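You operate a simulated robot arm through the tools that you are given. There is no shell and no other tool. Be economical: measure what you need, move in short steps, check, and stop when the job is done.

You are at the controls of a simulated two-armed robot. One attempt, no reset.

## Task
Rinse the dosing line with plain water till the meter tube runs clear, then shut it down.
Fine: open the grey dosing valve before you shut the blue one; stop the pump before you shut the grey one; leave the black knob as it is.
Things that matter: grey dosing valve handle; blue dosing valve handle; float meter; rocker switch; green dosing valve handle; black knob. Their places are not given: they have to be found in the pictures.

It is judged by the outcome, as a careful person would: the job done as asked, and still so three seconds after it is handed in. It fails if anything else is knocked over, pushed out of place, dropped, spilled or broken.

## Robot
Two 7-joint arms with fingered hands on one trunk that stands fixed in place. Base frame: the origin is at the foot of the trunk, x ahead of it, y to its left, z up. Units: cm, degrees, N and s.
The left shoulder is at [7, 16.6, 116.8], the right one opposite. With the tool pointing down near the work surface each hand reaches from about 46 to 96 cm from the base axis, measured 20 degrees to its own side. Payload 4.1 kg a hand.
Tool frame (each hand has its own): the origin (TCP) lies between the finger pads and is the grasp point; the fingertips stand 3.2 cm ahead of it; z points along the fingers, y is the line along which they close. The gripper opens to 10.8 cm. The gripper's body begins 3.8 cm behind the TCP. The gripper is a hand of 4 fingers: y runs from the thumb to the fingers, the wrist lies at [-1.6, -10.8, -18.6] in the tool frame, and closing takes about 1.5 s.
Orientation is that of the tool frame in the base frame, as a unit quaternion [x, y, z, w]. With the fingers straight down and the wrist toward the robot, the tool's x, y and z point along [0, 1, 0], [1, 0, 0] and [0, 0, -1] of the base frame.

## Interface
- The arms move only by the tool nudge_tool. It takes "left_motion", "right_motion" or both (then of equal length, played together; a hand with none holds still); each is a list that holds one entry, the list of rows, each a list of 7 numbers: the turn, a rotation vector about the tool's x, y, z in units of 5 degrees (1.0 is 5 degrees), then the shift along the tool's x, y, z in units of 20 mm (1.0 is 20 mm), then the closure, from 0 (fully open) to 1 (shut). In form: [[[ax, ay, az, x, y, z, gripper], ...]]. A call has 1 to 8 rows; each row shifts and turns the commanded pose from where the row before left it, along the tool's axes as they then stand. A call with a number of a shift or a turn outside -1 to 1 is refused whole. Rows are played at 5 a second. More than 5 cm and 8.6 degrees between two rows, or a gripper value outside its range, and nothing of the call is played. Where a pose cannot be reached the arm comes as near as it can. A force on the tool above 40 N (or 10 N above the force at the start of the call, whichever is more), or a blocked arm, ends the call early, and 0.2 s more pass. Each finger travels about 4.5 cm/s and halts on what it meets, pressing with about 21 N; the grip force reading is that of the motor and also rises with nothing between the fingers. The clock runs only during rows and for 0.2 s after the last one: add rows that do not move to give the fingers time. It gives the time, the measured TCP pose, the force on the tool (base axes), the opening and the grip force at its end, in the units of the frame above (readings bear some noise).
- Cameras (640 x 400 px; columns grow to the right, rows downward): "scene" is now at [13.72, 1.9, 142.09]; the picture's right is [0.15, -0.99, 0.00], its down [-0.49, -0.08, -0.87] and it looks along [0.86, 0.13, -0.50] (base axes); focal length 262 px, centre (320, 200). "left" rides on the left gripper at [-6.4, -9.3, -13.2] in its tool frame; the picture's right is [-0.80, -0.28, 0.53], its down [0.55, -0.71, 0.45] and it looks along [0.25, 0.65, 0.72] (tool axes); focal length 247 px, centre (320, 200). "right" rides on the right gripper at [6.4, -9.3, -13.2] in its tool frame; the picture's right is [-0.80, 0.28, -0.53], its down [-0.55, -0.71, 0.45] and it looks along [-0.25, 0.65, 0.72] (tool axes); focal length 247 px, centre (320, 200).
- get_image(camera): a new picture of that camera. It takes no simulated time.
- lift_body(by): slides the trunk up (or, below 0, down) by that many cm; the arms and the scene camera ride with it, the base frame stays. It gives what a move gives, with no picture.
- set_grasp(shape, hand): the hand has 4 fingers and takes this shape, open, in about a second: jaw (thumb against the fingers, like two jaws); tri (thumb and two fingers); tip (a fingertip pinch); poke (one finger out to press); point (the index stretched); flat (the hand flat); cup (the hand cupped); fist (a fist). The gripper value then closes the fingers along that shape, each until it touches; the sizes above hold for jaw. It gives what a move gives, with no picture.
- head_to(pan, tilt): turns the head with the scene camera to pan (to the left, within 86 degrees either way) and tilt (down, from -29 to 69), counted from straight ahead of the robot. It gives what a move gives.
- probe_pixels(camera, pixels): for up to 12 pixels [column, row] of the newest picture of that camera ("zoom" is the newest enlarged one), the place [x, y, z] in the base frame of the surface seen there, good to about 0.3 cm, but the place of the scene camera against the robot may be out by one fixed shift of up to 2.5 cm in any direction. It takes no simulated time.
- inspect(camera, box): a new picture of the part [left, top, right, bottom] of that camera's present view, enlarged. It takes no simulated time.
- close_job(): hands the job in; it is judged then, once.

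Go step by step. Measure first, check grasps and placings, and put right what went wrong. The budget is 80 turns and 48 pictures, counting those below and the enlarged ones. Unless the task says otherwise, let go and move clear before handing in, and close with one line.

The tools are called after "Call:" as a command line: name --argument value ..., lists and objects as JSON in quotes. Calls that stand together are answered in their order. nudge_tool: Moves the arms, as the interface text tells. Its arguments: {"type":"object","properties":{"left_motion":{"type":"array","items":{"type":"array","items":{"type":"array","items":{"type":"number"}}}},"right_motion":{"type":"array","items":{"type":"array","items":{"type":"array","items":{"type":"number"}}}}},"required":[]} The other tools are called the same way: lift_body (by) slides the trunk up or down; set_grasp (shape, hand) gives the hand a shape; head_to (pan, tilt) turns the head that bears the scene camera; get_image (camera) takes a picture; probe_pixels (camera, pixels) gives the place of the surface under pixels of a picture; inspect (camera, box) takes an enlarged picture of a part of a camera's view; close_job () hands the job in.

At the start:

```text
time_s: 0.0
left_eef_pos: [51.87, 37.75, 123.33]
left_ee_rot: [0.708, 0.707, 0.0, 0.0]
left_wrist_force: [-0.5, -1.0, 0.7]
left_gripper_width: 10.75
left_gripper_force: 0.1
left_shape: jaw
right_eef_pos: [65.45, -15.55, 129.67]
right_ee_rot: [0.708, 0.707, 0.0, 0.0]
right_wrist_force: [0.1, -0.1, -0.5]
right_gripper_width: 10.79
right_gripper_force: 0.2
right_shape: jaw
trunk travel left (down, up): [-67.5, 26.5]
head pan, tilt: [8.9, 29.7]
```

scene: 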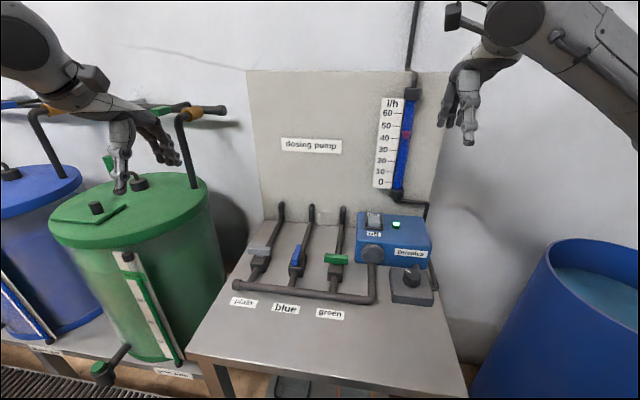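
right: 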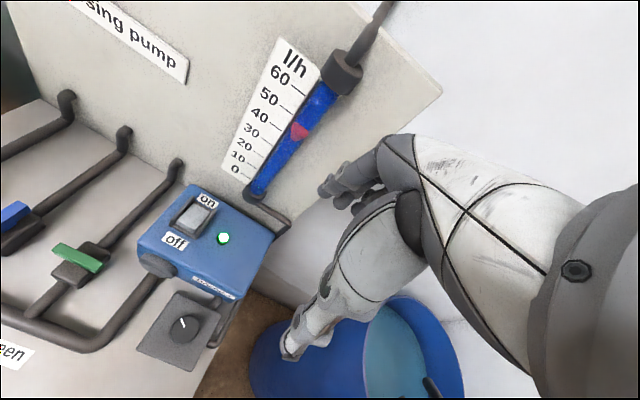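
left: 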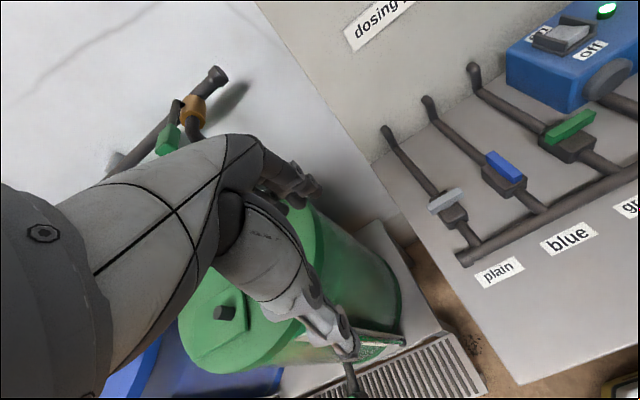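

The blue handle near (295,255) lies along its pipe (open), while the grey (258,250) and green (337,259) handles lie across theirs (shut). The pump lamp at (396,225) is lit. I'll enlarge the valve area.

Call:
inspect --camera "scene" --box '[220, 190, 380, 290]'

Call:
inspect --camera "scene" --box '[340, 190, 460, 310]'

```text
4.00 times, centred on (300, 240) of scene
```

zoom: 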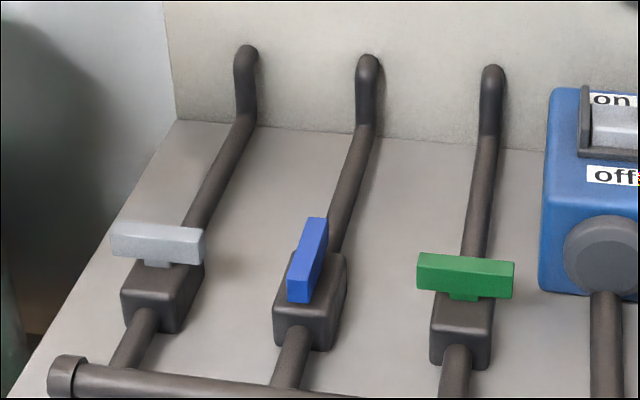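

```text
3.33 times, centred on (400, 250) of scene
```

zoom: 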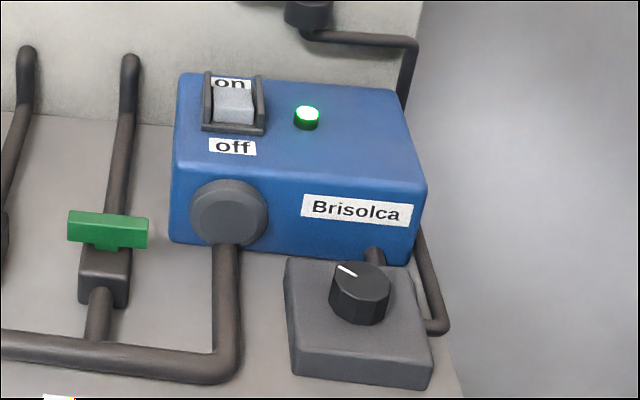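

Grey and green sit across their pipes, blue sits along its pipe, and the rocker is on. I'll measure the handles, rocker and knob.

Call:
probe_pixels --camera "scene" --pixels '[[250, 248], [269, 250], [259, 248], [298, 246], [294, 262], [260, 267], [326, 257], [346, 259], [372, 215], [376, 224], [408, 274], [330, 290]]'

Call:
get_image --camera "left"

```text
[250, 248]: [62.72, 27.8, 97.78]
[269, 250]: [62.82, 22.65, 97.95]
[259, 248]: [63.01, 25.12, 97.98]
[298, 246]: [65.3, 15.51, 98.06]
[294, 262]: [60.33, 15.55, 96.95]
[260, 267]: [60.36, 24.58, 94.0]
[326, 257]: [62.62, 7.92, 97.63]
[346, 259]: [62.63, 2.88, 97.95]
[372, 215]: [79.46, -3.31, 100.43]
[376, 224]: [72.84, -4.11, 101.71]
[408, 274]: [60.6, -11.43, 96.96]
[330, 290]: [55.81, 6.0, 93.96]
```

```text
42 pictures are left
```

left: 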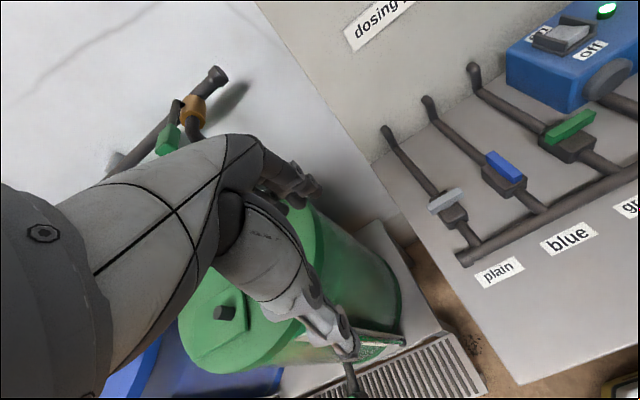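

The scene probe puts the table about 1.5 cm too low, so the scene camera is shifted. I'll probe the same parts with the hand cameras.

Call:
probe_pixels --camera "left" --pixels '[[432, 207], [461, 191], [447, 199], [490, 155], [519, 178], [504, 166], [550, 140], [592, 114], [560, 35], [500, 310], [453, 215], [400, 150]]'

Call:
get_image --camera "right"

```text
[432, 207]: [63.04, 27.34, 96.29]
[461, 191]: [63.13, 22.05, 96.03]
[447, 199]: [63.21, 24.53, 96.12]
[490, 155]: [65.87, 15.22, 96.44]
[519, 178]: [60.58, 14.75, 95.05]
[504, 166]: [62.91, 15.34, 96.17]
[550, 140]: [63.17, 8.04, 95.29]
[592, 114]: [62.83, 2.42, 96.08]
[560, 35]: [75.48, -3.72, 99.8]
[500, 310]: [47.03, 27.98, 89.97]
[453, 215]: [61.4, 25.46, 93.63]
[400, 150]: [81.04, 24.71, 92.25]
```

```text
41 pictures are left
```

right: 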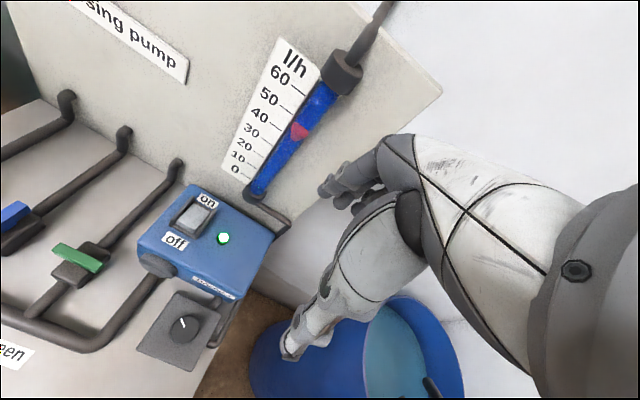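

Call:
probe_pixels --camera "right" --pixels '[[58, 246], [98, 265], [188, 215], [202, 222], [208, 209], [194, 203], [181, 229], [223, 238], [15, 355], [230, 270], [197, 216], [180, 195]]'

Call:
inspect --camera "right" --box '[140, 180, 260, 255]'

```text
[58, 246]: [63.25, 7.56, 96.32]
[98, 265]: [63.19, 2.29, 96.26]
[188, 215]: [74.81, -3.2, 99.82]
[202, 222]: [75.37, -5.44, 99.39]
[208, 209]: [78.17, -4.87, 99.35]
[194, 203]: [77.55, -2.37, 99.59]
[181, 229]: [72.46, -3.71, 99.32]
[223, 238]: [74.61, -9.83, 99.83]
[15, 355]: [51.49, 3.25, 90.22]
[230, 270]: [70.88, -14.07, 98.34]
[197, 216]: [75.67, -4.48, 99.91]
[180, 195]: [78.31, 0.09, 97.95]
```

```text
5.33 times, centred on (200, 218) of right
```

zoom: 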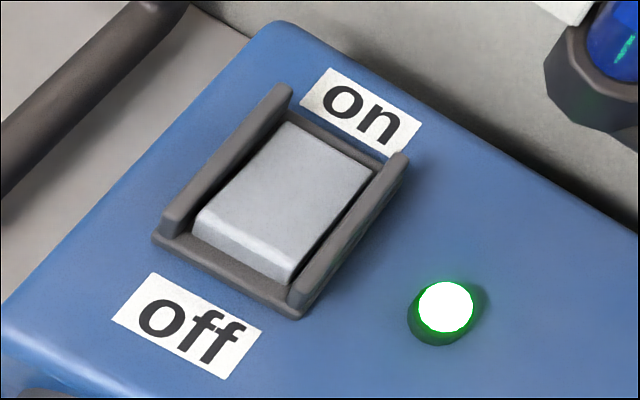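

Both hand cameras agree: grey is centred at about (63.1, 24.7) with its top at z≈96.2, blue at (63.1, 15.1), and the rocker's near end at about (75, -4.3, 99.9). I'll bring the left hand above the grey handle.

Call:
nudge_tool --left_motion '[[[0, 0, 0, -0.816, 0.7, 0.9, 0], [0, 0, 0, -0.816, 0.7, 0.9, 0], [0, 0, 0, -0.816, 0.7, 0.9, 0], [0, 0, 0, -0.816, 0.7, 0.9, 0], [0, 0, 0, -0.816, 0.7, 0.9, 0], [0, 0, 0, -0.816, 0.7, 0.9, 0], [0, 0, 0, -0.816, 0.7, 0.9, 0], [0, 0, 0, -0.816, 0.7, 0.9, 0]]]'

Call:
get_image --camera "left"

Call:
get_image --camera "scene"

```text
time_s: 1.8
left_eef_pos: [63.21, 24.56, 108.91]
left_ee_rot: [0.707, 0.707, 0.0, 0.001]
left_wrist_force: [0.0, 0.1, -0.3]
left_gripper_width: 10.76
left_gripper_force: 0.0
left_shape: jaw
right_eef_pos: [65.66, -15.55, 129.61]
right_ee_rot: [0.707, 0.707, 0.0, -0.001]
right_wrist_force: [0.3, -1.1, 0.0]
right_gripper_width: 10.75
right_gripper_force: 0.1
right_shape: jaw
trunk travel left (down, up): [-67.5, 26.5]
head pan, tilt: [8.9, 29.7]
```

```text
39 pictures are left
```

left: 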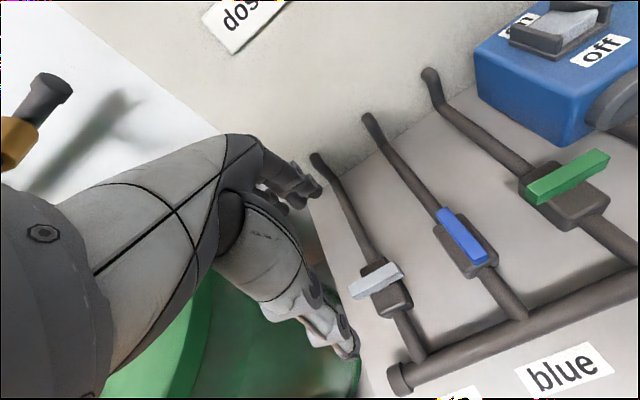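

```text
38 pictures are left
```

scene: 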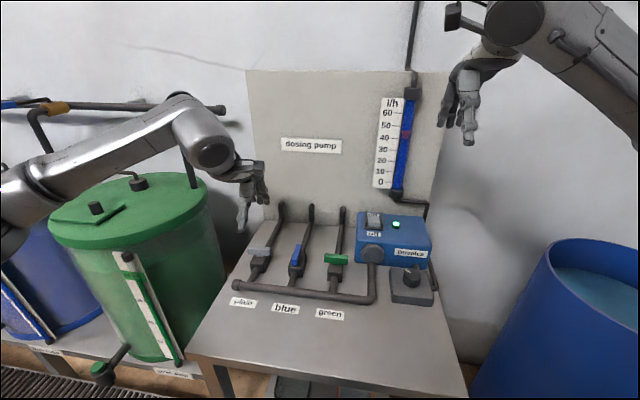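

By my projection the point 12.5 cm below the TCP falls at (376,280), and the grey handle is at (377,281), so the hand is well centred. I'll check heights from this closer view.

Call:
probe_pixels --camera "left" --pixels '[[352, 290], [400, 267], [377, 277], [358, 322], [392, 303], [405, 330], [450, 370], [330, 230], [440, 213], [484, 255], [462, 234], [500, 250]]'

Call:
inspect --camera "left" --box '[310, 190, 530, 330]'

```text
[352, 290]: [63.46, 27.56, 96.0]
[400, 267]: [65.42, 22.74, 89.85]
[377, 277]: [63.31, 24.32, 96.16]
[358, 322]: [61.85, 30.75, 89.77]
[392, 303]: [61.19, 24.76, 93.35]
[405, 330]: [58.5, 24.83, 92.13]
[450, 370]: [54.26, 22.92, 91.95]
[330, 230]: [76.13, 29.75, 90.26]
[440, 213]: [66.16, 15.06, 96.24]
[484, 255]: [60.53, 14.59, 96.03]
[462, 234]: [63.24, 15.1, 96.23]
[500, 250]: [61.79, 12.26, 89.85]
```

```text
2.86 times, centred on (420, 260) of left
```

zoom: 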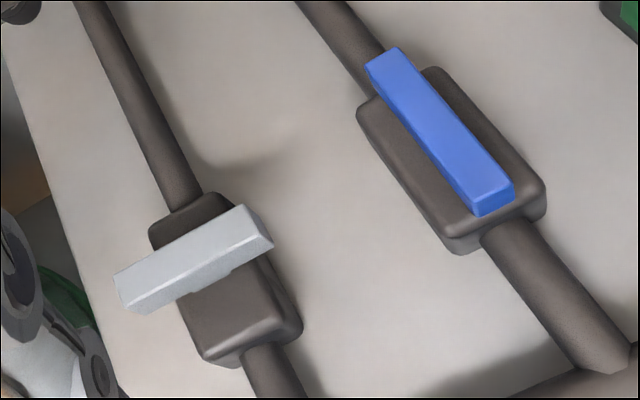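

The table is at z≈89.9, the valve body top at about 93.3, and the handle top at about 96.2. I'll go down to TCP z≈97.3, so the tips sit at about 94.1 on the handle and above the body, then close.

Call:
nudge_tool --left_motion '[[[0, 0, 0, 0, 0, 0.967, 0], [0, 0, 0, 0, 0, 0.967, 0], [0, 0, 0, 0, 0, 0.967, 0.1], [0, 0, 0, 0, 0, 0.967, 0.2], [0, 0, 0, 0, 0, 0.967, 0.3], [0, 0, 0, 0, 0, 0.967, 0.4], [0, 0, 0, 0, 0, 0, 0.5], [0, 0, 0, 0, 0, 0, 0.6]]]'

Call:
get_image --camera "left"

```text
time_s: 3.6
left_eef_pos: [63.07, 24.74, 97.47]
left_ee_rot: [0.707, 0.707, 0.0, -0.001]
left_wrist_force: [0.1, -0.2, -0.5]
left_gripper_width: 4.39
left_gripper_force: 0.0
left_shape: jaw
right_eef_pos: [65.67, -15.42, 129.73]
right_ee_rot: [0.707, 0.707, 0.0, -0.001]
right_wrist_force: [-0.2, -0.1, -0.7]
right_gripper_width: 10.77
right_gripper_force: 0.1
right_shape: jaw
trunk travel left (down, up): [-67.5, 26.5]
head pan, tilt: [8.9, 29.7]
```

```text
36 pictures are left
```

left: 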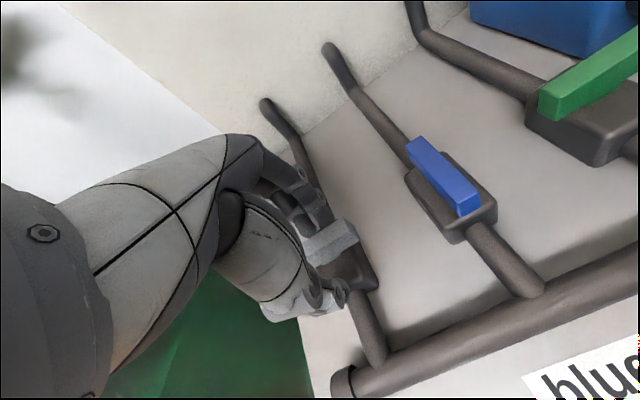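

The handle sits between thumb and fingers at (330,243), with the opening at 4.4 cm. I'll close on it.

Call:
nudge_tool --left_motion '[[[0, 0, 0, 0, 0, 0, 0.75], [0, 0, 0, 0, 0, 0, 0.9], [0, 0, 0, 0, 0, 0, 1.0], [0, 0, 0, 0, 0, 0, 1.0], [0, 0, 0, 0, 0, 0, 1.0]]]'

Call:
inspect --camera "left" --box '[220, 150, 440, 290]'

```text
time_s: 4.8
left_eef_pos: [63.17, 24.74, 97.47]
left_ee_rot: [0.707, 0.707, 0.0, 0.0]
left_wrist_force: [3.4, 0.5, -0.5]
left_gripper_width: 0.93
left_gripper_force: 21.1
left_shape: jaw
right_eef_pos: [65.69, -15.54, 129.66]
right_ee_rot: [0.707, 0.707, 0.0, -0.001]
right_wrist_force: [0.1, 1.3, -1.1]
right_gripper_width: 10.77
right_gripper_force: 0.0
right_shape: jaw
trunk travel left (down, up): [-67.5, 26.5]
head pan, tilt: [8.9, 29.7]
```

```text
2.86 times, centred on (330, 220) of left
```

zoom: 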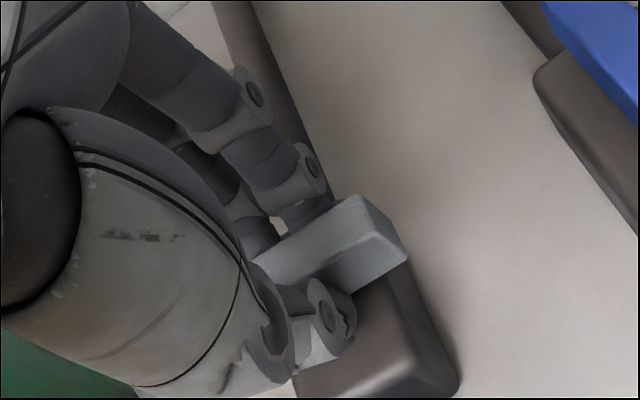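

The grip holds at 0.93 cm and 21 N. I'll try a small turn, 15° clockwise as seen from above.

Call:
nudge_tool --left_motion '[[[0, 0, 1, 0, 0, 0, 1], [0, 0, 1, 0, 0, 0, 1], [0, 0, 1, 0, 0, 0, 1]]]'

Call:
inspect --camera "left" --box '[220, 150, 440, 290]'

```text
time_s: 5.6
left_eef_pos: [63.09, 24.84, 97.46]
left_ee_rot: [0.794, 0.608, 0.001, 0.0]
left_wrist_force: [4.9, 3.6, 1.9]
left_gripper_width: 0.93
left_gripper_force: 20.7
left_shape: jaw
right_eef_pos: [65.61, -15.5, 129.64]
right_ee_rot: [0.706, 0.708, 0.0, -0.001]
right_wrist_force: [-0.1, 0.1, -0.6]
right_gripper_width: 10.75
right_gripper_force: 0.1
right_shape: jaw
trunk travel left (down, up): [-67.5, 26.5]
head pan, tilt: [8.9, 29.7]
```

```text
2.86 times, centred on (330, 220) of left
```

zoom: 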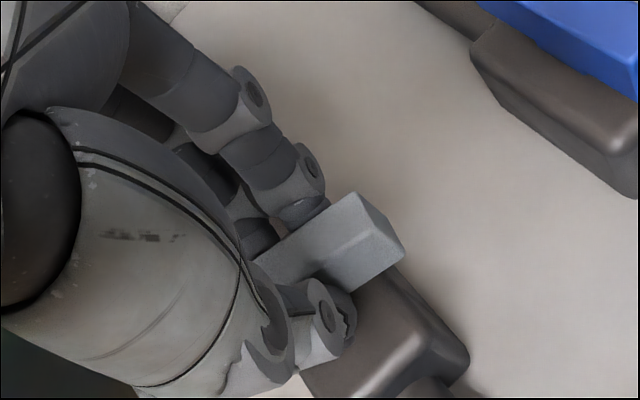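

The handle turned with the hand at low force, so this direction works. I'll continue.

Call:
nudge_tool --left_motion '[[[0, 0, 1, 0, 0, 0, 1], [0, 0, 1, 0, 0, 0, 1], [0, 0, 1, 0, 0, 0, 1], [0, 0, 1, 0, 0, 0, 1], [0, 0, 1, 0, 0, 0, 1], [0, 0, 1, 0, 0, 0, 1], [0, 0, 1, 0, 0, 0, 1]]]'

Call:
nudge_tool --left_motion '[[[0, 0, 1, 0, 0, 0, 1], [0, 0, 1, 0, 0, 0, 1], [0, 0, 1, 0, 0, 0, 1], [0, 0, 1, 0, 0, 0, 1], [0, 0, 1, 0, 0, 0, 1], [0, 0, 1, 0, 0, 0, 1], [0, 0, 1, 0, 0, 0, 1], [0, 0, 1, 0, 0, 0, 1]]]'

Call:
get_image --camera "left"

```text
time_s: 7.2
left_eef_pos: [63.11, 24.87, 97.44]
left_ee_rot: [0.876, 0.482, 0.001, 0.0]
left_wrist_force: [6.1, 9.2, 4.8]
left_gripper_width: 0.92
left_gripper_force: 20.9
left_shape: jaw
left hand out of reach, approached as far as the arm can: row 5, 6, 7
right_eef_pos: [65.6, -15.3, 129.61]
right_ee_rot: [0.707, 0.707, -0.002, 0.0]
right_wrist_force: [0.4, 0.4, 0.1]
right_gripper_width: 10.73
right_gripper_force: 0.0
right_shape: jaw
trunk travel left (down, up): [-67.5, 26.5]
head pan, tilt: [8.9, 29.7]
```

```text
time_s: 9.0
left_eef_pos: [63.02, 24.68, 97.45]
left_ee_rot: [0.876, 0.482, 0.0, 0.0]
left_wrist_force: [7.6, 10.9, 5.5]
left_gripper_width: 0.93
left_gripper_force: 21.1
left_shape: jaw
left hand out of reach, approached as far as the arm can: row 1, 2, 3, 4, 5, 6, 7, 8
right_eef_pos: [65.51, -15.43, 129.66]
right_ee_rot: [0.708, 0.707, -0.002, 0.001]
right_wrist_force: [0.7, 0.3, -0.4]
right_gripper_width: 10.77
right_gripper_force: 0.0
right_shape: jaw
trunk travel left (down, up): [-67.5, 26.5]
head pan, tilt: [8.9, 29.7]
```

```text
33 pictures are left
```

left: 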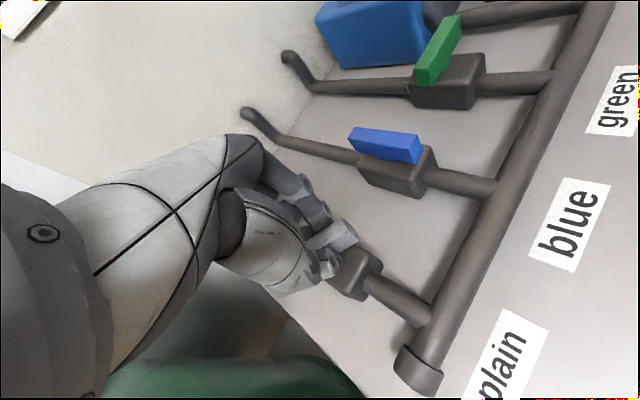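

The left wrist stops about 32° in because the arm is at its limit, and the handle has followed to about 32°. I'll release, lift, and finish by pushing the handle end with a single finger.

Call:
nudge_tool --left_motion '[[[0, 0, 0, 0, 0, 0, 0.7], [0, 0, 0, 0, 0, 0, 0.5], [0, 0, 0, 0, 0, 0, 0.4], [0, 0, 0, 0, 0, -1, 0.4], [0, 0, 0, 0, 0, -1, 0.4], [0, 0, 0, 0, 0, -1, 0.4]]]'

Call:
set_grasp --shape "poke" --hand "left"

Call:
get_image --camera "left"

Call:
get_image --camera "right"

```text
time_s: 10.4
left_eef_pos: [63.01, 24.66, 103.46]
left_ee_rot: [0.876, 0.483, 0.0, 0.0]
left_wrist_force: [-0.2, -0.2, -0.2]
left_gripper_width: 6.43
left_gripper_force: 0.1
left_shape: jaw
right_eef_pos: [65.44, -15.51, 129.69]
right_ee_rot: [0.707, 0.707, -0.001, 0.0]
right_wrist_force: [0.0, 0.2, -0.7]
right_gripper_width: 10.74
right_gripper_force: 0.1
right_shape: jaw
trunk travel left (down, up): [-67.5, 26.5]
head pan, tilt: [8.9, 29.7]
```

```text
time_s: 11.3
left_eef_pos: [63.1, 24.67, 103.36]
left_ee_rot: [0.876, 0.483, 0.0, 0.0]
left_wrist_force: [-1.0, 0.0, -0.5]
left_gripper_width: 0.0
left_gripper_force: 0.0
left_shape: poke
right_eef_pos: [65.55, -15.53, 129.69]
right_ee_rot: [0.707, 0.707, 0.0, 0.0]
right_wrist_force: [-1.1, -0.7, -0.1]
right_gripper_width: 10.76
right_gripper_force: 0.1
right_shape: jaw
trunk travel left (down, up): [-67.5, 26.5]
head pan, tilt: [8.9, 29.7]
```

```text
32 pictures are left
```

left: 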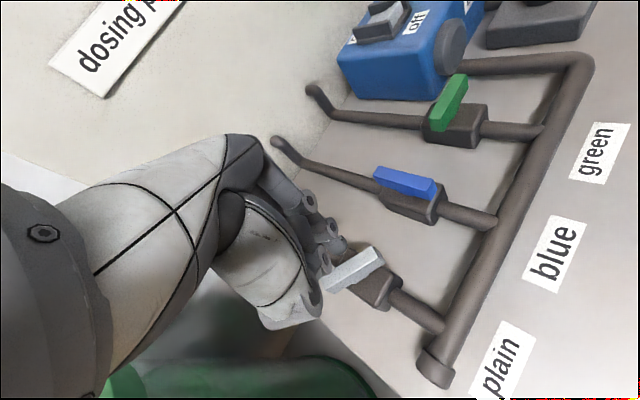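

```text
31 pictures are left
```

right: 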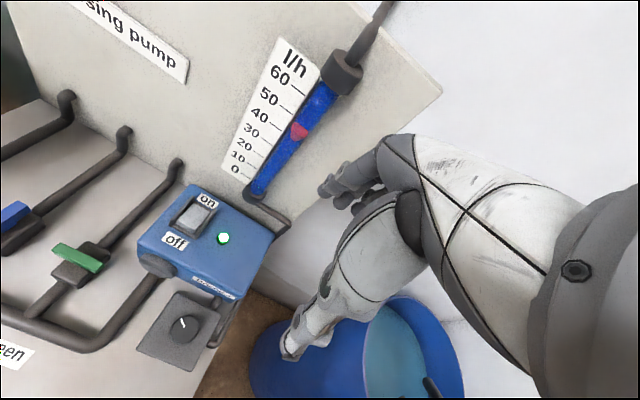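

The handle is now oblique. I'll enlarge to find the outstretched finger's tip.

Call:
inspect --camera "left" --box '[230, 170, 420, 330]'

Call:
inspect --camera "scene" --box '[190, 160, 350, 290]'

```text
2.50 times, centred on (325, 250) of left
```

zoom: 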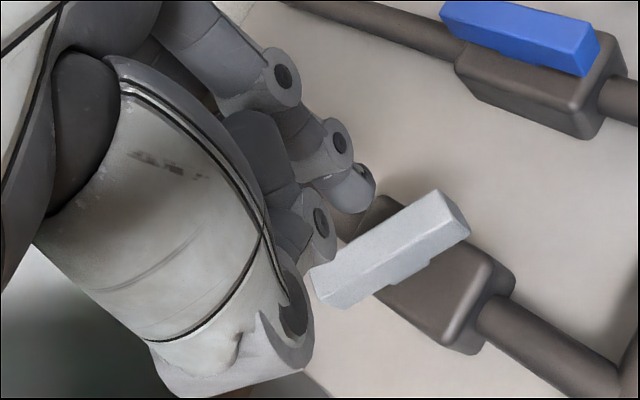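

```text
3.08 times, centred on (270, 225) of scene
```

zoom: 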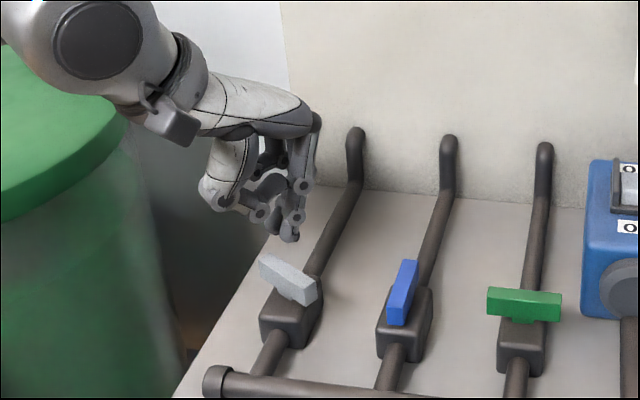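

The index tip shows at zoom (358,190). I'll probe it and the handle ends.

Call:
inspect --camera "left" --box '[230, 170, 420, 330]'

Call:
probe_pixels --camera "left" --pixels '[[340, 246], [344, 249], [342, 252], [318, 258], [335, 280], [376, 256], [355, 270], [377, 172], [432, 187], [405, 180]]'

```text
2.50 times, centred on (325, 250) of left
```

zoom: 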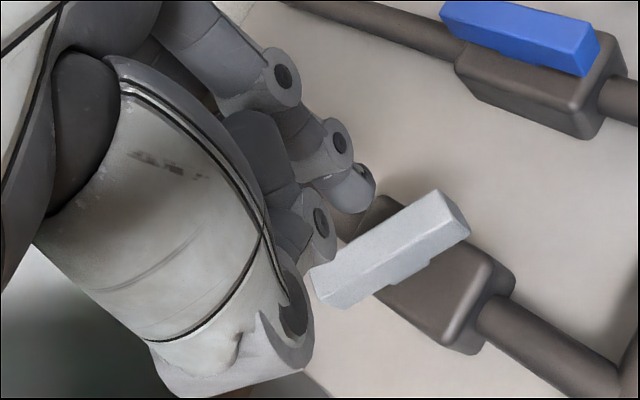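

```text
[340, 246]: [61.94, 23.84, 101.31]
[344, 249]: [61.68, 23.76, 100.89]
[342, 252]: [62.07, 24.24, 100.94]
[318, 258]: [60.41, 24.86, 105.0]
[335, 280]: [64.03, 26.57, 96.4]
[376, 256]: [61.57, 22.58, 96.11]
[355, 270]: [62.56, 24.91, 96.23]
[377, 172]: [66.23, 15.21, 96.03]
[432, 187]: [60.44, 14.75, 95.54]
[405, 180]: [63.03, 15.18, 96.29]
```

The tip is roughly on the tool axis, about 3 cm ahead, and the handle sits at about 32°. I'll turn the hand back to its easy orientation before pushing.

Call:
nudge_tool --left_motion '[[[0, 0, -1, 0, 0, 0, 0], [0, 0, -1, 0, 0, 0, 0], [0, 0, -1, 0, 0, 0, 0], [0, 0, -1, 0, 0, 0, 0], [0, 0, -1, 0, 0, 0, 0], [0, 0, -1, 0, 0, 0, 0]]]'

Call:
get_image --camera "left"

```text
time_s: 12.7
left_eef_pos: [63.11, 24.69, 103.47]
left_ee_rot: [0.722, 0.692, 0.0, 0.0]
left_wrist_force: [0.6, 0.3, 0.8]
left_gripper_width: 0.01
left_gripper_force: 0.1
left_shape: poke
right_eef_pos: [65.61, -15.68, 129.67]
right_ee_rot: [0.707, 0.707, -0.001, -0.001]
right_wrist_force: [-0.9, 1.0, 0.6]
right_gripper_width: 10.76
right_gripper_force: 0.1
right_shape: jaw
trunk travel left (down, up): [-67.5, 26.5]
head pan, tilt: [8.9, 29.7]
```

```text
27 pictures are left
```

left: 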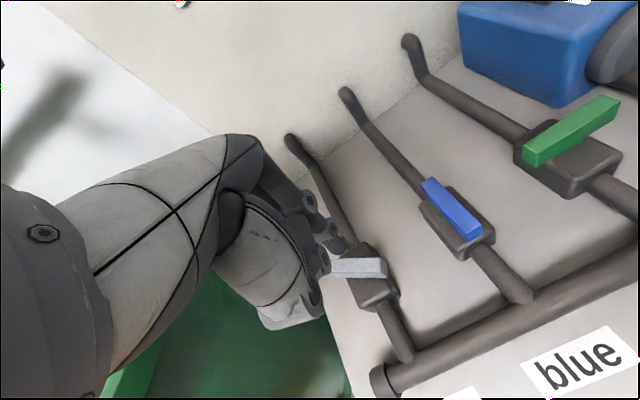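

The hand is back near its zero orientation. I'll step to the near-left side of the grey handle and lower the finger to handle height.

Call:
nudge_tool --left_motion '[[[0, 0, -0.48, 0.93, -0.33, 0, 0], [0, 0, 0, 0.93, -0.33, 0, 0], [0, 0, 0, 0, 0, 1, 0], [0, 0, 0, 0, 0, 1, 0], [0, 0, 0, 0, 0, 0.9, 0]]]'

Call:
inspect --camera "left" --box '[230, 170, 420, 330]'

```text
time_s: 13.9
left_eef_pos: [61.81, 28.38, 97.63]
left_ee_rot: [0.707, 0.707, 0.0, 0.0]
left_wrist_force: [-0.1, -0.4, 0.4]
left_gripper_width: 0.02
left_gripper_force: 0.0
left_shape: poke
right_eef_pos: [65.58, -15.54, 129.59]
right_ee_rot: [0.707, 0.707, -0.001, -0.001]
right_wrist_force: [0.5, 0.2, 0.0]
right_gripper_width: 10.78
right_gripper_force: 0.1
right_shape: jaw
trunk travel left (down, up): [-67.5, 26.5]
head pan, tilt: [8.9, 29.7]
```

```text
2.50 times, centred on (325, 250) of left
```

zoom: 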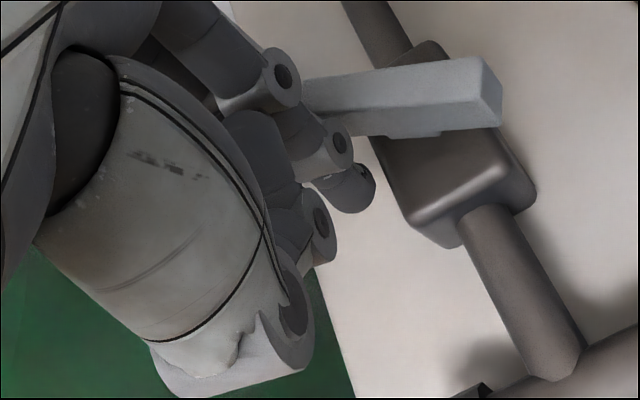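

The fingertip sits on the near-left side of the handle. I'll calibrate the tip with a probe before pushing.

Call:
probe_pixels --camera "zoom" --pixels '[[345, 190], [362, 200], [345, 208], [370, 180], [330, 95], [485, 80], [480, 115]]'

```text
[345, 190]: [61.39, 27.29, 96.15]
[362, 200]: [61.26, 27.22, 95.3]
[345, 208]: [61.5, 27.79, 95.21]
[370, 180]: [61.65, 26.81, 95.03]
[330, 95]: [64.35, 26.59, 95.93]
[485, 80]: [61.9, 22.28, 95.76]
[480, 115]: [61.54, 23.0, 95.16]
```

The tip centre is about (62.0, 27.4), with its bottom near z 94.7. I'll push the left end of the handle forward along the arc.

Call:
nudge_tool --left_motion '[[[0, 0, 0, -0.15, 0.4, 0, 0], [0, 0, 0, -0.08, 0.31, 0, 0], [0, 0, 0, -0.07, 0.31, 0, 0], [0, 0, 0, -0.2, 0.24, 0, 0], [0, 0, 0, -0.2, 0.24, 0, 0], [0, 0, 0, -0.2, 0, 0, 0]]]'

Call:
inspect --camera "left" --box '[230, 170, 420, 330]'

```text
time_s: 15.3
left_eef_pos: [64.76, 27.14, 97.55]
left_ee_rot: [0.706, 0.708, 0.001, 0.0]
left_wrist_force: [-5.1, 23.9, 1.0]
left_gripper_width: 0.0
left_gripper_force: 0.0
left_shape: poke
right_eef_pos: [65.3, -15.1, 129.88]
right_ee_rot: [0.706, 0.708, -0.001, 0.001]
right_wrist_force: [-0.2, 0.1, 0.4]
right_gripper_width: 10.78
right_gripper_force: 0.0
right_shape: jaw
trunk travel left (down, up): [-67.5, 26.5]
head pan, tilt: [8.9, 29.7]
```

```text
2.50 times, centred on (325, 250) of left
```

zoom: 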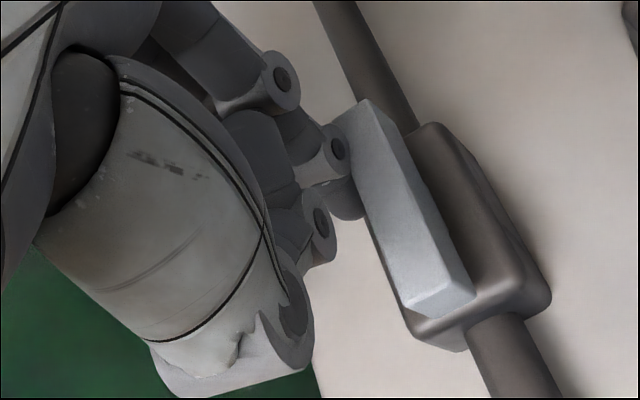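

The grey handle now lies along its pipe, with 24 N at the stop, so it is open. I'll back off and lift over to the near-left side of the blue handle; closing blue should be the reverse turn, its near end going right.

Call:
nudge_tool --left_motion '[[[0, 0, 0, 0.6, 0, 0, 0], [0, 0, 0, 0, 0, -1, 0], [0, 0, 0, 0, 0, -0.6, 0], [0, 0, 0, -1, -0.65, 0, 0], [0, 0, 0, -1, -0.65, 0, 0], [0, 0, 0, -1, -0.65, 0, 0], [0, 0, 0, -1, 0, 0, 0], [0, 0, 0, -1, 0, 0, 0]]]'

Call:
get_image --camera "left"

Call:
inspect --camera "scene" --box '[220, 70, 460, 290]'

```text
time_s: 17.1
left_eef_pos: [60.92, 17.72, 100.87]
left_ee_rot: [0.707, 0.707, 0.0, 0.0]
left_wrist_force: [0.3, -0.2, 0.1]
left_gripper_width: 0.02
left_gripper_force: 0.1
left_shape: poke
right_eef_pos: [65.52, -15.68, 129.84]
right_ee_rot: [0.707, 0.707, -0.001, -0.001]
right_wrist_force: [0.9, 0.3, 0.2]
right_gripper_width: 10.78
right_gripper_force: 0.0
right_shape: jaw
trunk travel left (down, up): [-67.5, 26.5]
head pan, tilt: [8.9, 29.7]
```

```text
24 pictures are left
```

left: 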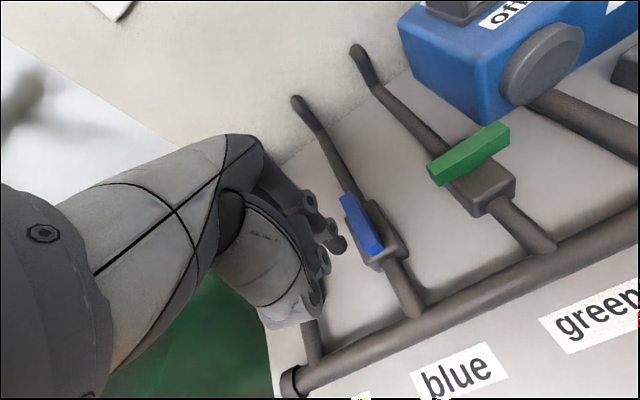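

```text
1.82 times, centred on (340, 180) of scene
```

zoom: 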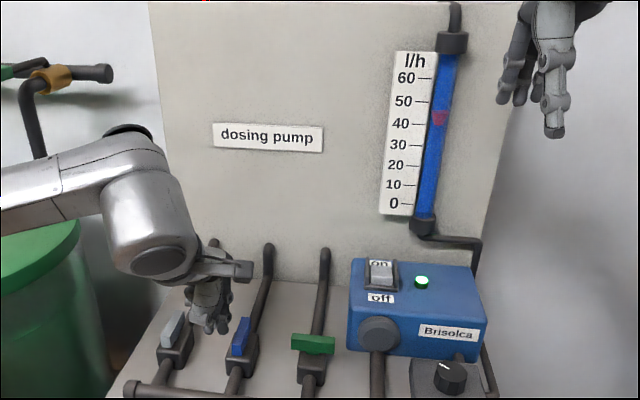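

Grey is open, and the fingertip is at about (61.1, 16.8), left of blue's near end. I'll lower it and push the near end right through the first half of the arc.

Call:
nudge_tool --left_motion '[[[0, 0, 0, 0.15, 0, 0.8, 0], [0, 0, 0, 0, 0, 0.85, 0], [0, 0, 0, -0.4, -0.07, 0, 0], [0, 0, 0, -0.4, -0.07, 0, 0], [0, 0, 0, -0.4, -0.06, 0, 0]]]'

Call:
inspect --camera "left" --box '[230, 170, 420, 330]'

```text
time_s: 18.3
left_eef_pos: [60.39, 15.69, 97.5]
left_ee_rot: [0.707, 0.707, 0.0, 0.001]
left_wrist_force: [-0.5, 1.9, 1.5]
left_gripper_width: 0.0
left_gripper_force: 0.0
left_shape: poke
right_eef_pos: [65.55, -15.49, 129.68]
right_ee_rot: [0.707, 0.707, 0.0, 0.0]
right_wrist_force: [-0.3, 0.3, -0.4]
right_gripper_width: 10.75
right_gripper_force: 0.1
right_shape: jaw
trunk travel left (down, up): [-67.5, 26.5]
head pan, tilt: [8.9, 29.7]
```

```text
2.50 times, centred on (325, 250) of left
```

zoom: 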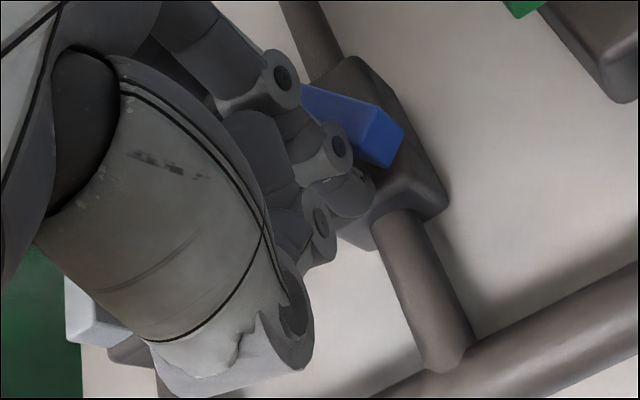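

The blue handle is about halfway round at low force. I'll finish the turn.

Call:
nudge_tool --left_motion '[[[0, 0, 0, -0.4, 0.2, 0, 0], [0, 0, 0, -0.35, 0.3, 0, 0], [0, 0, 0, -0.05, 0.2, 0, 0], [0, 0, 0, 0, 0.15, 0, 0]]]'

Call:
inspect --camera "left" --box '[230, 170, 420, 330]'

```text
time_s: 19.3
left_eef_pos: [61.82, 14.16, 97.62]
left_ee_rot: [0.708, 0.706, 0.001, 0.001]
left_wrist_force: [-18.3, -0.6, 5.3]
left_gripper_width: 0.0
left_gripper_force: 0.2
left_shape: poke
right_eef_pos: [65.0, -15.67, 129.95]
right_ee_rot: [0.707, 0.707, 0.0, 0.001]
right_wrist_force: [0.3, -0.8, 0.3]
right_gripper_width: 10.77
right_gripper_force: 0.0
right_shape: jaw
trunk travel left (down, up): [-67.5, 26.5]
head pan, tilt: [8.9, 29.7]
```

```text
2.50 times, centred on (325, 250) of left
```

zoom: 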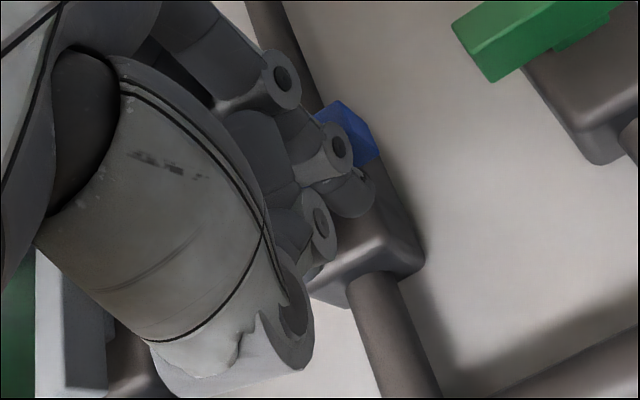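

Blue stopped at 18 N, square across its pipe. I'll back off, lift, and hover the left hand near grey while the right hand takes the poke shape.

Call:
nudge_tool --left_motion '[[[0, 0, 0, 0, -0.5, 0, 0], [0, 0, 0, 0, 0, -1, 0], [0, 0, 0, 0, 0, -1, 0], [0, 0, 0, 0, 0, -1, 0], [0, 0, 0, 1, 0, 0, 0], [0, 0, 0, 1, 0, 0, 0], [0, 0, 0, 1, 0, 0, 0], [0, 0, 0, 1, 0, 0, 0]]]'

Call:
set_grasp --shape "poke" --hand "right"

Call:
nudge_tool --left_motion '[[[0, 0, 0, 1, 0, 0, 0], [0, 0, 0, 1, 0, 0, 0], [0, 0, 0, 0.8, 0, 0, 0], [0, 0, 0, 0, 0, 0, 0], [0, 0, 0, 0, 0, 0, 0]]]' --right_motion '[[[0, 0, 0, 0.7, 0.2, 1, 0], [0, 0, 0, 0.7, 0.2, 1, 0], [0, 0, 0, 0.7, 0.2, 1, 0], [0, 0, 0, 0.7, 0.2, 1, 0], [0, 0, 0, 0.7, 0.2, 1, 0]]]'

Call:
get_image --camera "scene"

Call:
get_image --camera "right"

```text
time_s: 21.1
left_eef_pos: [61.11, 22.25, 103.45]
left_ee_rot: [0.708, 0.706, -0.001, 0.001]
left_wrist_force: [-0.3, -0.9, 0.2]
left_gripper_width: 0.01
left_gripper_force: 0.0
left_shape: poke
right_eef_pos: [65.48, -15.48, 129.85]
right_ee_rot: [0.707, 0.707, -0.001, 0.001]
right_wrist_force: [-0.6, -0.5, -0.2]
right_gripper_width: 10.76
right_gripper_force: 0.1
right_shape: jaw
trunk travel left (down, up): [-67.5, 26.5]
head pan, tilt: [8.9, 29.7]
```

```text
time_s: 22.0
left_eef_pos: [61.22, 22.06, 103.48]
left_ee_rot: [0.708, 0.707, -0.001, 0.0]
left_wrist_force: [0.2, 0.4, 0.1]
left_gripper_width: 0.0
left_gripper_force: 0.1
left_shape: poke
right_eef_pos: [65.48, -15.49, 129.69]
right_ee_rot: [0.707, 0.707, 0.0, 0.0]
right_wrist_force: [0.4, 0.1, -0.9]
right_gripper_width: 0.01
right_gripper_force: 0.0
right_shape: poke
trunk travel left (down, up): [-67.5, 26.5]
head pan, tilt: [8.9, 29.7]
```

```text
time_s: 23.2
left_eef_pos: [61.27, 27.84, 103.61]
left_ee_rot: [0.707, 0.707, 0.0, 0.001]
left_wrist_force: [-0.2, 0.3, -0.8]
left_gripper_width: 0.01
left_gripper_force: 0.0
left_shape: poke
right_eef_pos: [67.49, -8.51, 119.82]
right_ee_rot: [0.707, 0.707, 0.0, -0.001]
right_wrist_force: [-0.1, 1.0, -0.2]
right_gripper_width: 0.0
right_gripper_force: 0.1
right_shape: poke
trunk travel left (down, up): [-67.5, 26.5]
head pan, tilt: [8.9, 29.7]
```

```text
20 pictures are left
```

scene: 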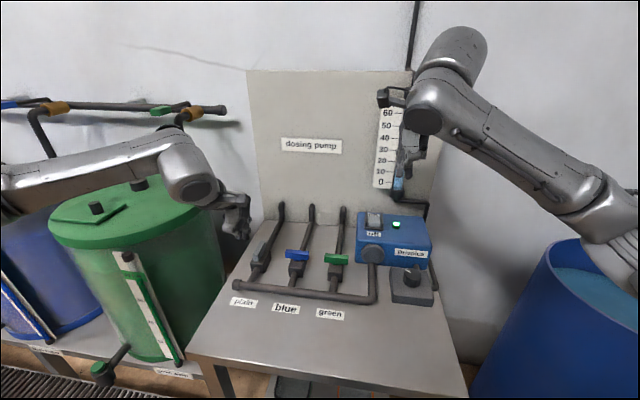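

```text
19 pictures are left
```

right: 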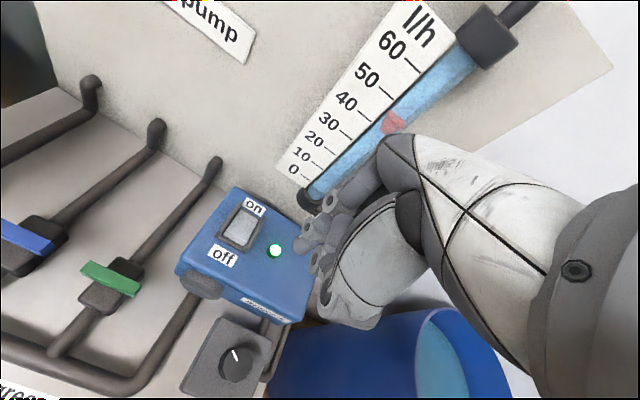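

Blue is across its pipe and the meter tube has already gone from deep to pale blue. While it clears I'll locate the rocker and the right fingertip.

Call:
inspect --camera "right" --box '[190, 170, 350, 270]'

Call:
probe_pixels --camera "right" --pixels '[[237, 238], [241, 228], [245, 216], [233, 232], [245, 240], [220, 258], [240, 244], [310, 235], [302, 245], [258, 228], [228, 225]]'

```text
4.00 times, centred on (270, 220) of right
```

zoom: 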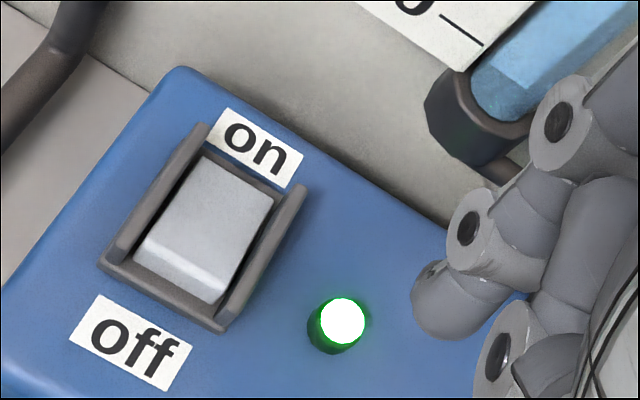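

```text
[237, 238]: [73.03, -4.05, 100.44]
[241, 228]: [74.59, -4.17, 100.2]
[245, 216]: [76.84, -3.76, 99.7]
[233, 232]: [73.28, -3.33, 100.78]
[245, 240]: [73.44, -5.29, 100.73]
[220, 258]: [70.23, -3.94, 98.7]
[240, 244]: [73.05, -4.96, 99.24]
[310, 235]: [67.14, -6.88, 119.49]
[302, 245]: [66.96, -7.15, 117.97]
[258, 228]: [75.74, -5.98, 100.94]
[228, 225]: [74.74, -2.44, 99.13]
```

The rocker's raised near end is at about (73, -4.3, 100.5) and the right tip is at TCP + (0.2, 0.9). I'll hover the tip above it while the tube keeps clearing.

Call:
nudge_tool --right_motion '[[[0, 0, 0, 0.4, 0.75, 0.8, 0], [0, 0, 0, 0.4, 0.75, 0.8, 0], [0, 0, 0, 0.4, 0.75, 0.8, 0], [0, 0, 0, 0.4, 0.75, 0.8, 0], [0, 0, 0, 0, 0, 0.8, 0], [0, 0, 0, 0, 0, 0.8, 0], [0, 0, 0, 0, 0, 0.8, 0], [0, 0, 0, 0, 0, 0.5, 0]]]'

Call:
get_image --camera "right"

```text
time_s: 25.0
left_eef_pos: [61.12, 27.67, 103.55]
left_ee_rot: [0.707, 0.707, 0.001, 0.0]
left_wrist_force: [0.4, 0.7, -0.6]
left_gripper_width: 0.01
left_gripper_force: 0.0
left_shape: poke
right_eef_pos: [73.61, -5.37, 107.43]
right_ee_rot: [0.707, 0.707, 0.0, 0.0]
right_wrist_force: [0.7, 0.0, -0.8]
right_gripper_width: 0.0
right_gripper_force: 0.1
right_shape: poke
trunk travel left (down, up): [-67.5, 26.5]
head pan, tilt: [8.9, 29.7]
```

```text
17 pictures are left
```

right: 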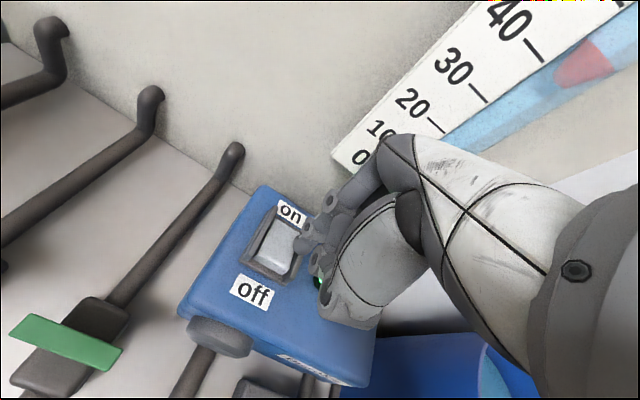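

The visible tube section at (560,90) is paler but still bluish. I'll wait in place.

Call:
nudge_tool --right_motion '[[[0, 0, 0, 0, 0, 0, 0], [0, 0, 0, 0, 0, 0, 0], [0, 0, 0, 0, 0, 0, 0], [0, 0, 0, 0, 0, 0, 0], [0, 0, 0, 0, 0, 0, 0], [0, 0, 0, 0, 0, 0, 0], [0, 0, 0, 0, 0, 0, 0], [0, 0, 0, 0, 0, 0, 0]]]'

Call:
nudge_tool --right_motion '[[[0, 0, 0, 0, 0, 0, 0], [0, 0, 0, 0, 0, 0, 0], [0, 0, 0, 0, 0, 0, 0], [0, 0, 0, 0, 0, 0, 0], [0, 0, 0, 0, 0, 0, 0], [0, 0, 0, 0, 0, 0, 0], [0, 0, 0, 0, 0, 0, 0], [0, 0, 0, 0, 0, 0, 0]]]'

Call:
nudge_tool --right_motion '[[[0, 0, 0, 0, 0, 0, 0], [0, 0, 0, 0, 0, 0, 0], [0, 0, 0, 0, 0, 0, 0], [0, 0, 0, 0, 0, 0, 0], [0, 0, 0, 0, 0, 0, 0], [0, 0, 0, 0, 0, 0, 0], [0, 0, 0, 0, 0, 0, 0], [0, 0, 0, 0, 0, 0, 0]]]'

Call:
get_image --camera "right"

```text
time_s: 26.8
left_eef_pos: [61.29, 27.7, 103.59]
left_ee_rot: [0.708, 0.706, 0.0, 0.0]
left_wrist_force: [-0.6, -0.3, -0.2]
left_gripper_width: 0.0
left_gripper_force: 0.0
left_shape: poke
right_eef_pos: [73.49, -5.31, 107.45]
right_ee_rot: [0.708, 0.706, 0.0, 0.0]
right_wrist_force: [0.7, 0.1, -0.5]
right_gripper_width: 0.0
right_gripper_force: 0.0
right_shape: poke
trunk travel left (down, up): [-67.5, 26.5]
head pan, tilt: [8.9, 29.7]
```

```text
time_s: 28.6
left_eef_pos: [61.16, 27.82, 103.56]
left_ee_rot: [0.709, 0.705, 0.0, 0.001]
left_wrist_force: [0.3, -0.6, 0.3]
left_gripper_width: 0.0
left_gripper_force: 0.1
left_shape: poke
right_eef_pos: [73.58, -5.22, 107.54]
right_ee_rot: [0.707, 0.707, 0.001, 0.0]
right_wrist_force: [-0.2, 0.7, 0.9]
right_gripper_width: 0.0
right_gripper_force: 0.0
right_shape: poke
trunk travel left (down, up): [-67.5, 26.5]
head pan, tilt: [8.9, 29.7]
```

```text
time_s: 30.4
left_eef_pos: [61.17, 27.84, 103.51]
left_ee_rot: [0.708, 0.706, 0.0, 0.0]
left_wrist_force: [-0.2, 0.2, 0.2]
left_gripper_width: 0.0
left_gripper_force: 0.1
left_shape: poke
right_eef_pos: [73.61, -5.25, 107.51]
right_ee_rot: [0.707, 0.707, 0.0, 0.0]
right_wrist_force: [-0.8, 0.1, -0.4]
right_gripper_width: 0.0
right_gripper_force: 0.0
right_shape: poke
trunk travel left (down, up): [-67.5, 26.5]
head pan, tilt: [8.9, 29.7]
```

```text
16 pictures are left
```

right: 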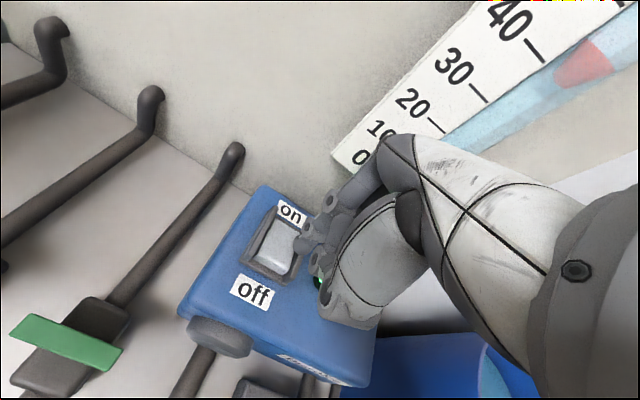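

It is paler still but changing slowly. I'll wait more and look for a plateau.

Call:
nudge_tool --right_motion '[[[0, 0, 0, 0, 0, 0, 0], [0, 0, 0, 0, 0, 0, 0], [0, 0, 0, 0, 0, 0, 0], [0, 0, 0, 0, 0, 0, 0], [0, 0, 0, 0, 0, 0, 0], [0, 0, 0, 0, 0, 0, 0], [0, 0, 0, 0, 0, 0, 0], [0, 0, 0, 0, 0, 0, 0]]]'

Call:
nudge_tool --right_motion '[[[0, 0, 0, 0, 0, 0, 0], [0, 0, 0, 0, 0, 0, 0], [0, 0, 0, 0, 0, 0, 0], [0, 0, 0, 0, 0, 0, 0], [0, 0, 0, 0, 0, 0, 0], [0, 0, 0, 0, 0, 0, 0], [0, 0, 0, 0, 0, 0, 0], [0, 0, 0, 0, 0, 0, 0]]]'

Call:
nudge_tool --right_motion '[[[0, 0, 0, 0, 0, 0, 0], [0, 0, 0, 0, 0, 0, 0], [0, 0, 0, 0, 0, 0, 0], [0, 0, 0, 0, 0, 0, 0], [0, 0, 0, 0, 0, 0, 0], [0, 0, 0, 0, 0, 0, 0], [0, 0, 0, 0, 0, 0, 0], [0, 0, 0, 0, 0, 0, 0]]]'

Call:
nudge_tool --right_motion '[[[0, 0, 0, 0, 0, 0, 0], [0, 0, 0, 0, 0, 0, 0], [0, 0, 0, 0, 0, 0, 0], [0, 0, 0, 0, 0, 0, 0], [0, 0, 0, 0, 0, 0, 0], [0, 0, 0, 0, 0, 0, 0], [0, 0, 0, 0, 0, 0, 0], [0, 0, 0, 0, 0, 0, 0]]]'

Call:
get_image --camera "right"

```text
time_s: 32.2
left_eef_pos: [61.13, 27.83, 103.61]
left_ee_rot: [0.707, 0.707, 0.0, 0.0]
left_wrist_force: [-0.3, -0.2, 0.0]
left_gripper_width: 0.01
left_gripper_force: 0.0
left_shape: poke
right_eef_pos: [73.53, -5.24, 107.44]
right_ee_rot: [0.707, 0.707, 0.001, 0.0]
right_wrist_force: [0.1, 0.0, -0.3]
right_gripper_width: 0.0
right_gripper_force: 0.0
right_shape: poke
trunk travel left (down, up): [-67.5, 26.5]
head pan, tilt: [8.9, 29.7]
```

```text
time_s: 34.0
left_eef_pos: [61.23, 27.71, 103.48]
left_ee_rot: [0.708, 0.706, 0.0, 0.0]
left_wrist_force: [0.2, 0.5, -0.2]
left_gripper_width: 0.0
left_gripper_force: 0.0
left_shape: poke
right_eef_pos: [73.57, -5.27, 107.46]
right_ee_rot: [0.707, 0.707, 0.0, 0.0]
right_wrist_force: [-0.4, -0.8, 0.2]
right_gripper_width: 0.02
right_gripper_force: 0.0
right_shape: poke
trunk travel left (down, up): [-67.5, 26.5]
head pan, tilt: [8.9, 29.7]
```

```text
time_s: 35.8
left_eef_pos: [61.08, 27.62, 103.58]
left_ee_rot: [0.708, 0.706, 0.001, 0.0]
left_wrist_force: [0.3, -0.2, -0.3]
left_gripper_width: 0.01
left_gripper_force: 0.0
left_shape: poke
right_eef_pos: [73.44, -5.4, 107.5]
right_ee_rot: [0.707, 0.707, 0.0, 0.0]
right_wrist_force: [0.0, -1.2, -0.2]
right_gripper_width: 0.0
right_gripper_force: 0.1
right_shape: poke
trunk travel left (down, up): [-67.5, 26.5]
head pan, tilt: [8.9, 29.7]
```

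```text
time_s: 37.6
left_eef_pos: [61.29, 27.73, 103.59]
left_ee_rot: [0.707, 0.707, 0.0, 0.0]
left_wrist_force: [-0.3, 0.1, -0.3]
left_gripper_width: 0.0
left_gripper_force: 0.0
left_shape: poke
right_eef_pos: [73.43, -5.46, 107.46]
right_ee_rot: [0.707, 0.707, 0.0, 0.0]
right_wrist_force: [-0.3, 0.6, -0.1]
right_gripper_width: 0.0
right_gripper_force: 0.2
right_shape: poke
trunk travel left (down, up): [-67.5, 26.5]
head pan, tilt: [8.9, 29.7]
```

```text
15 pictures are left
```

right: 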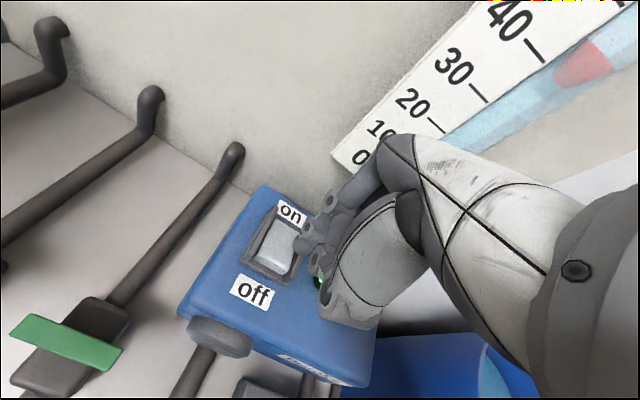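

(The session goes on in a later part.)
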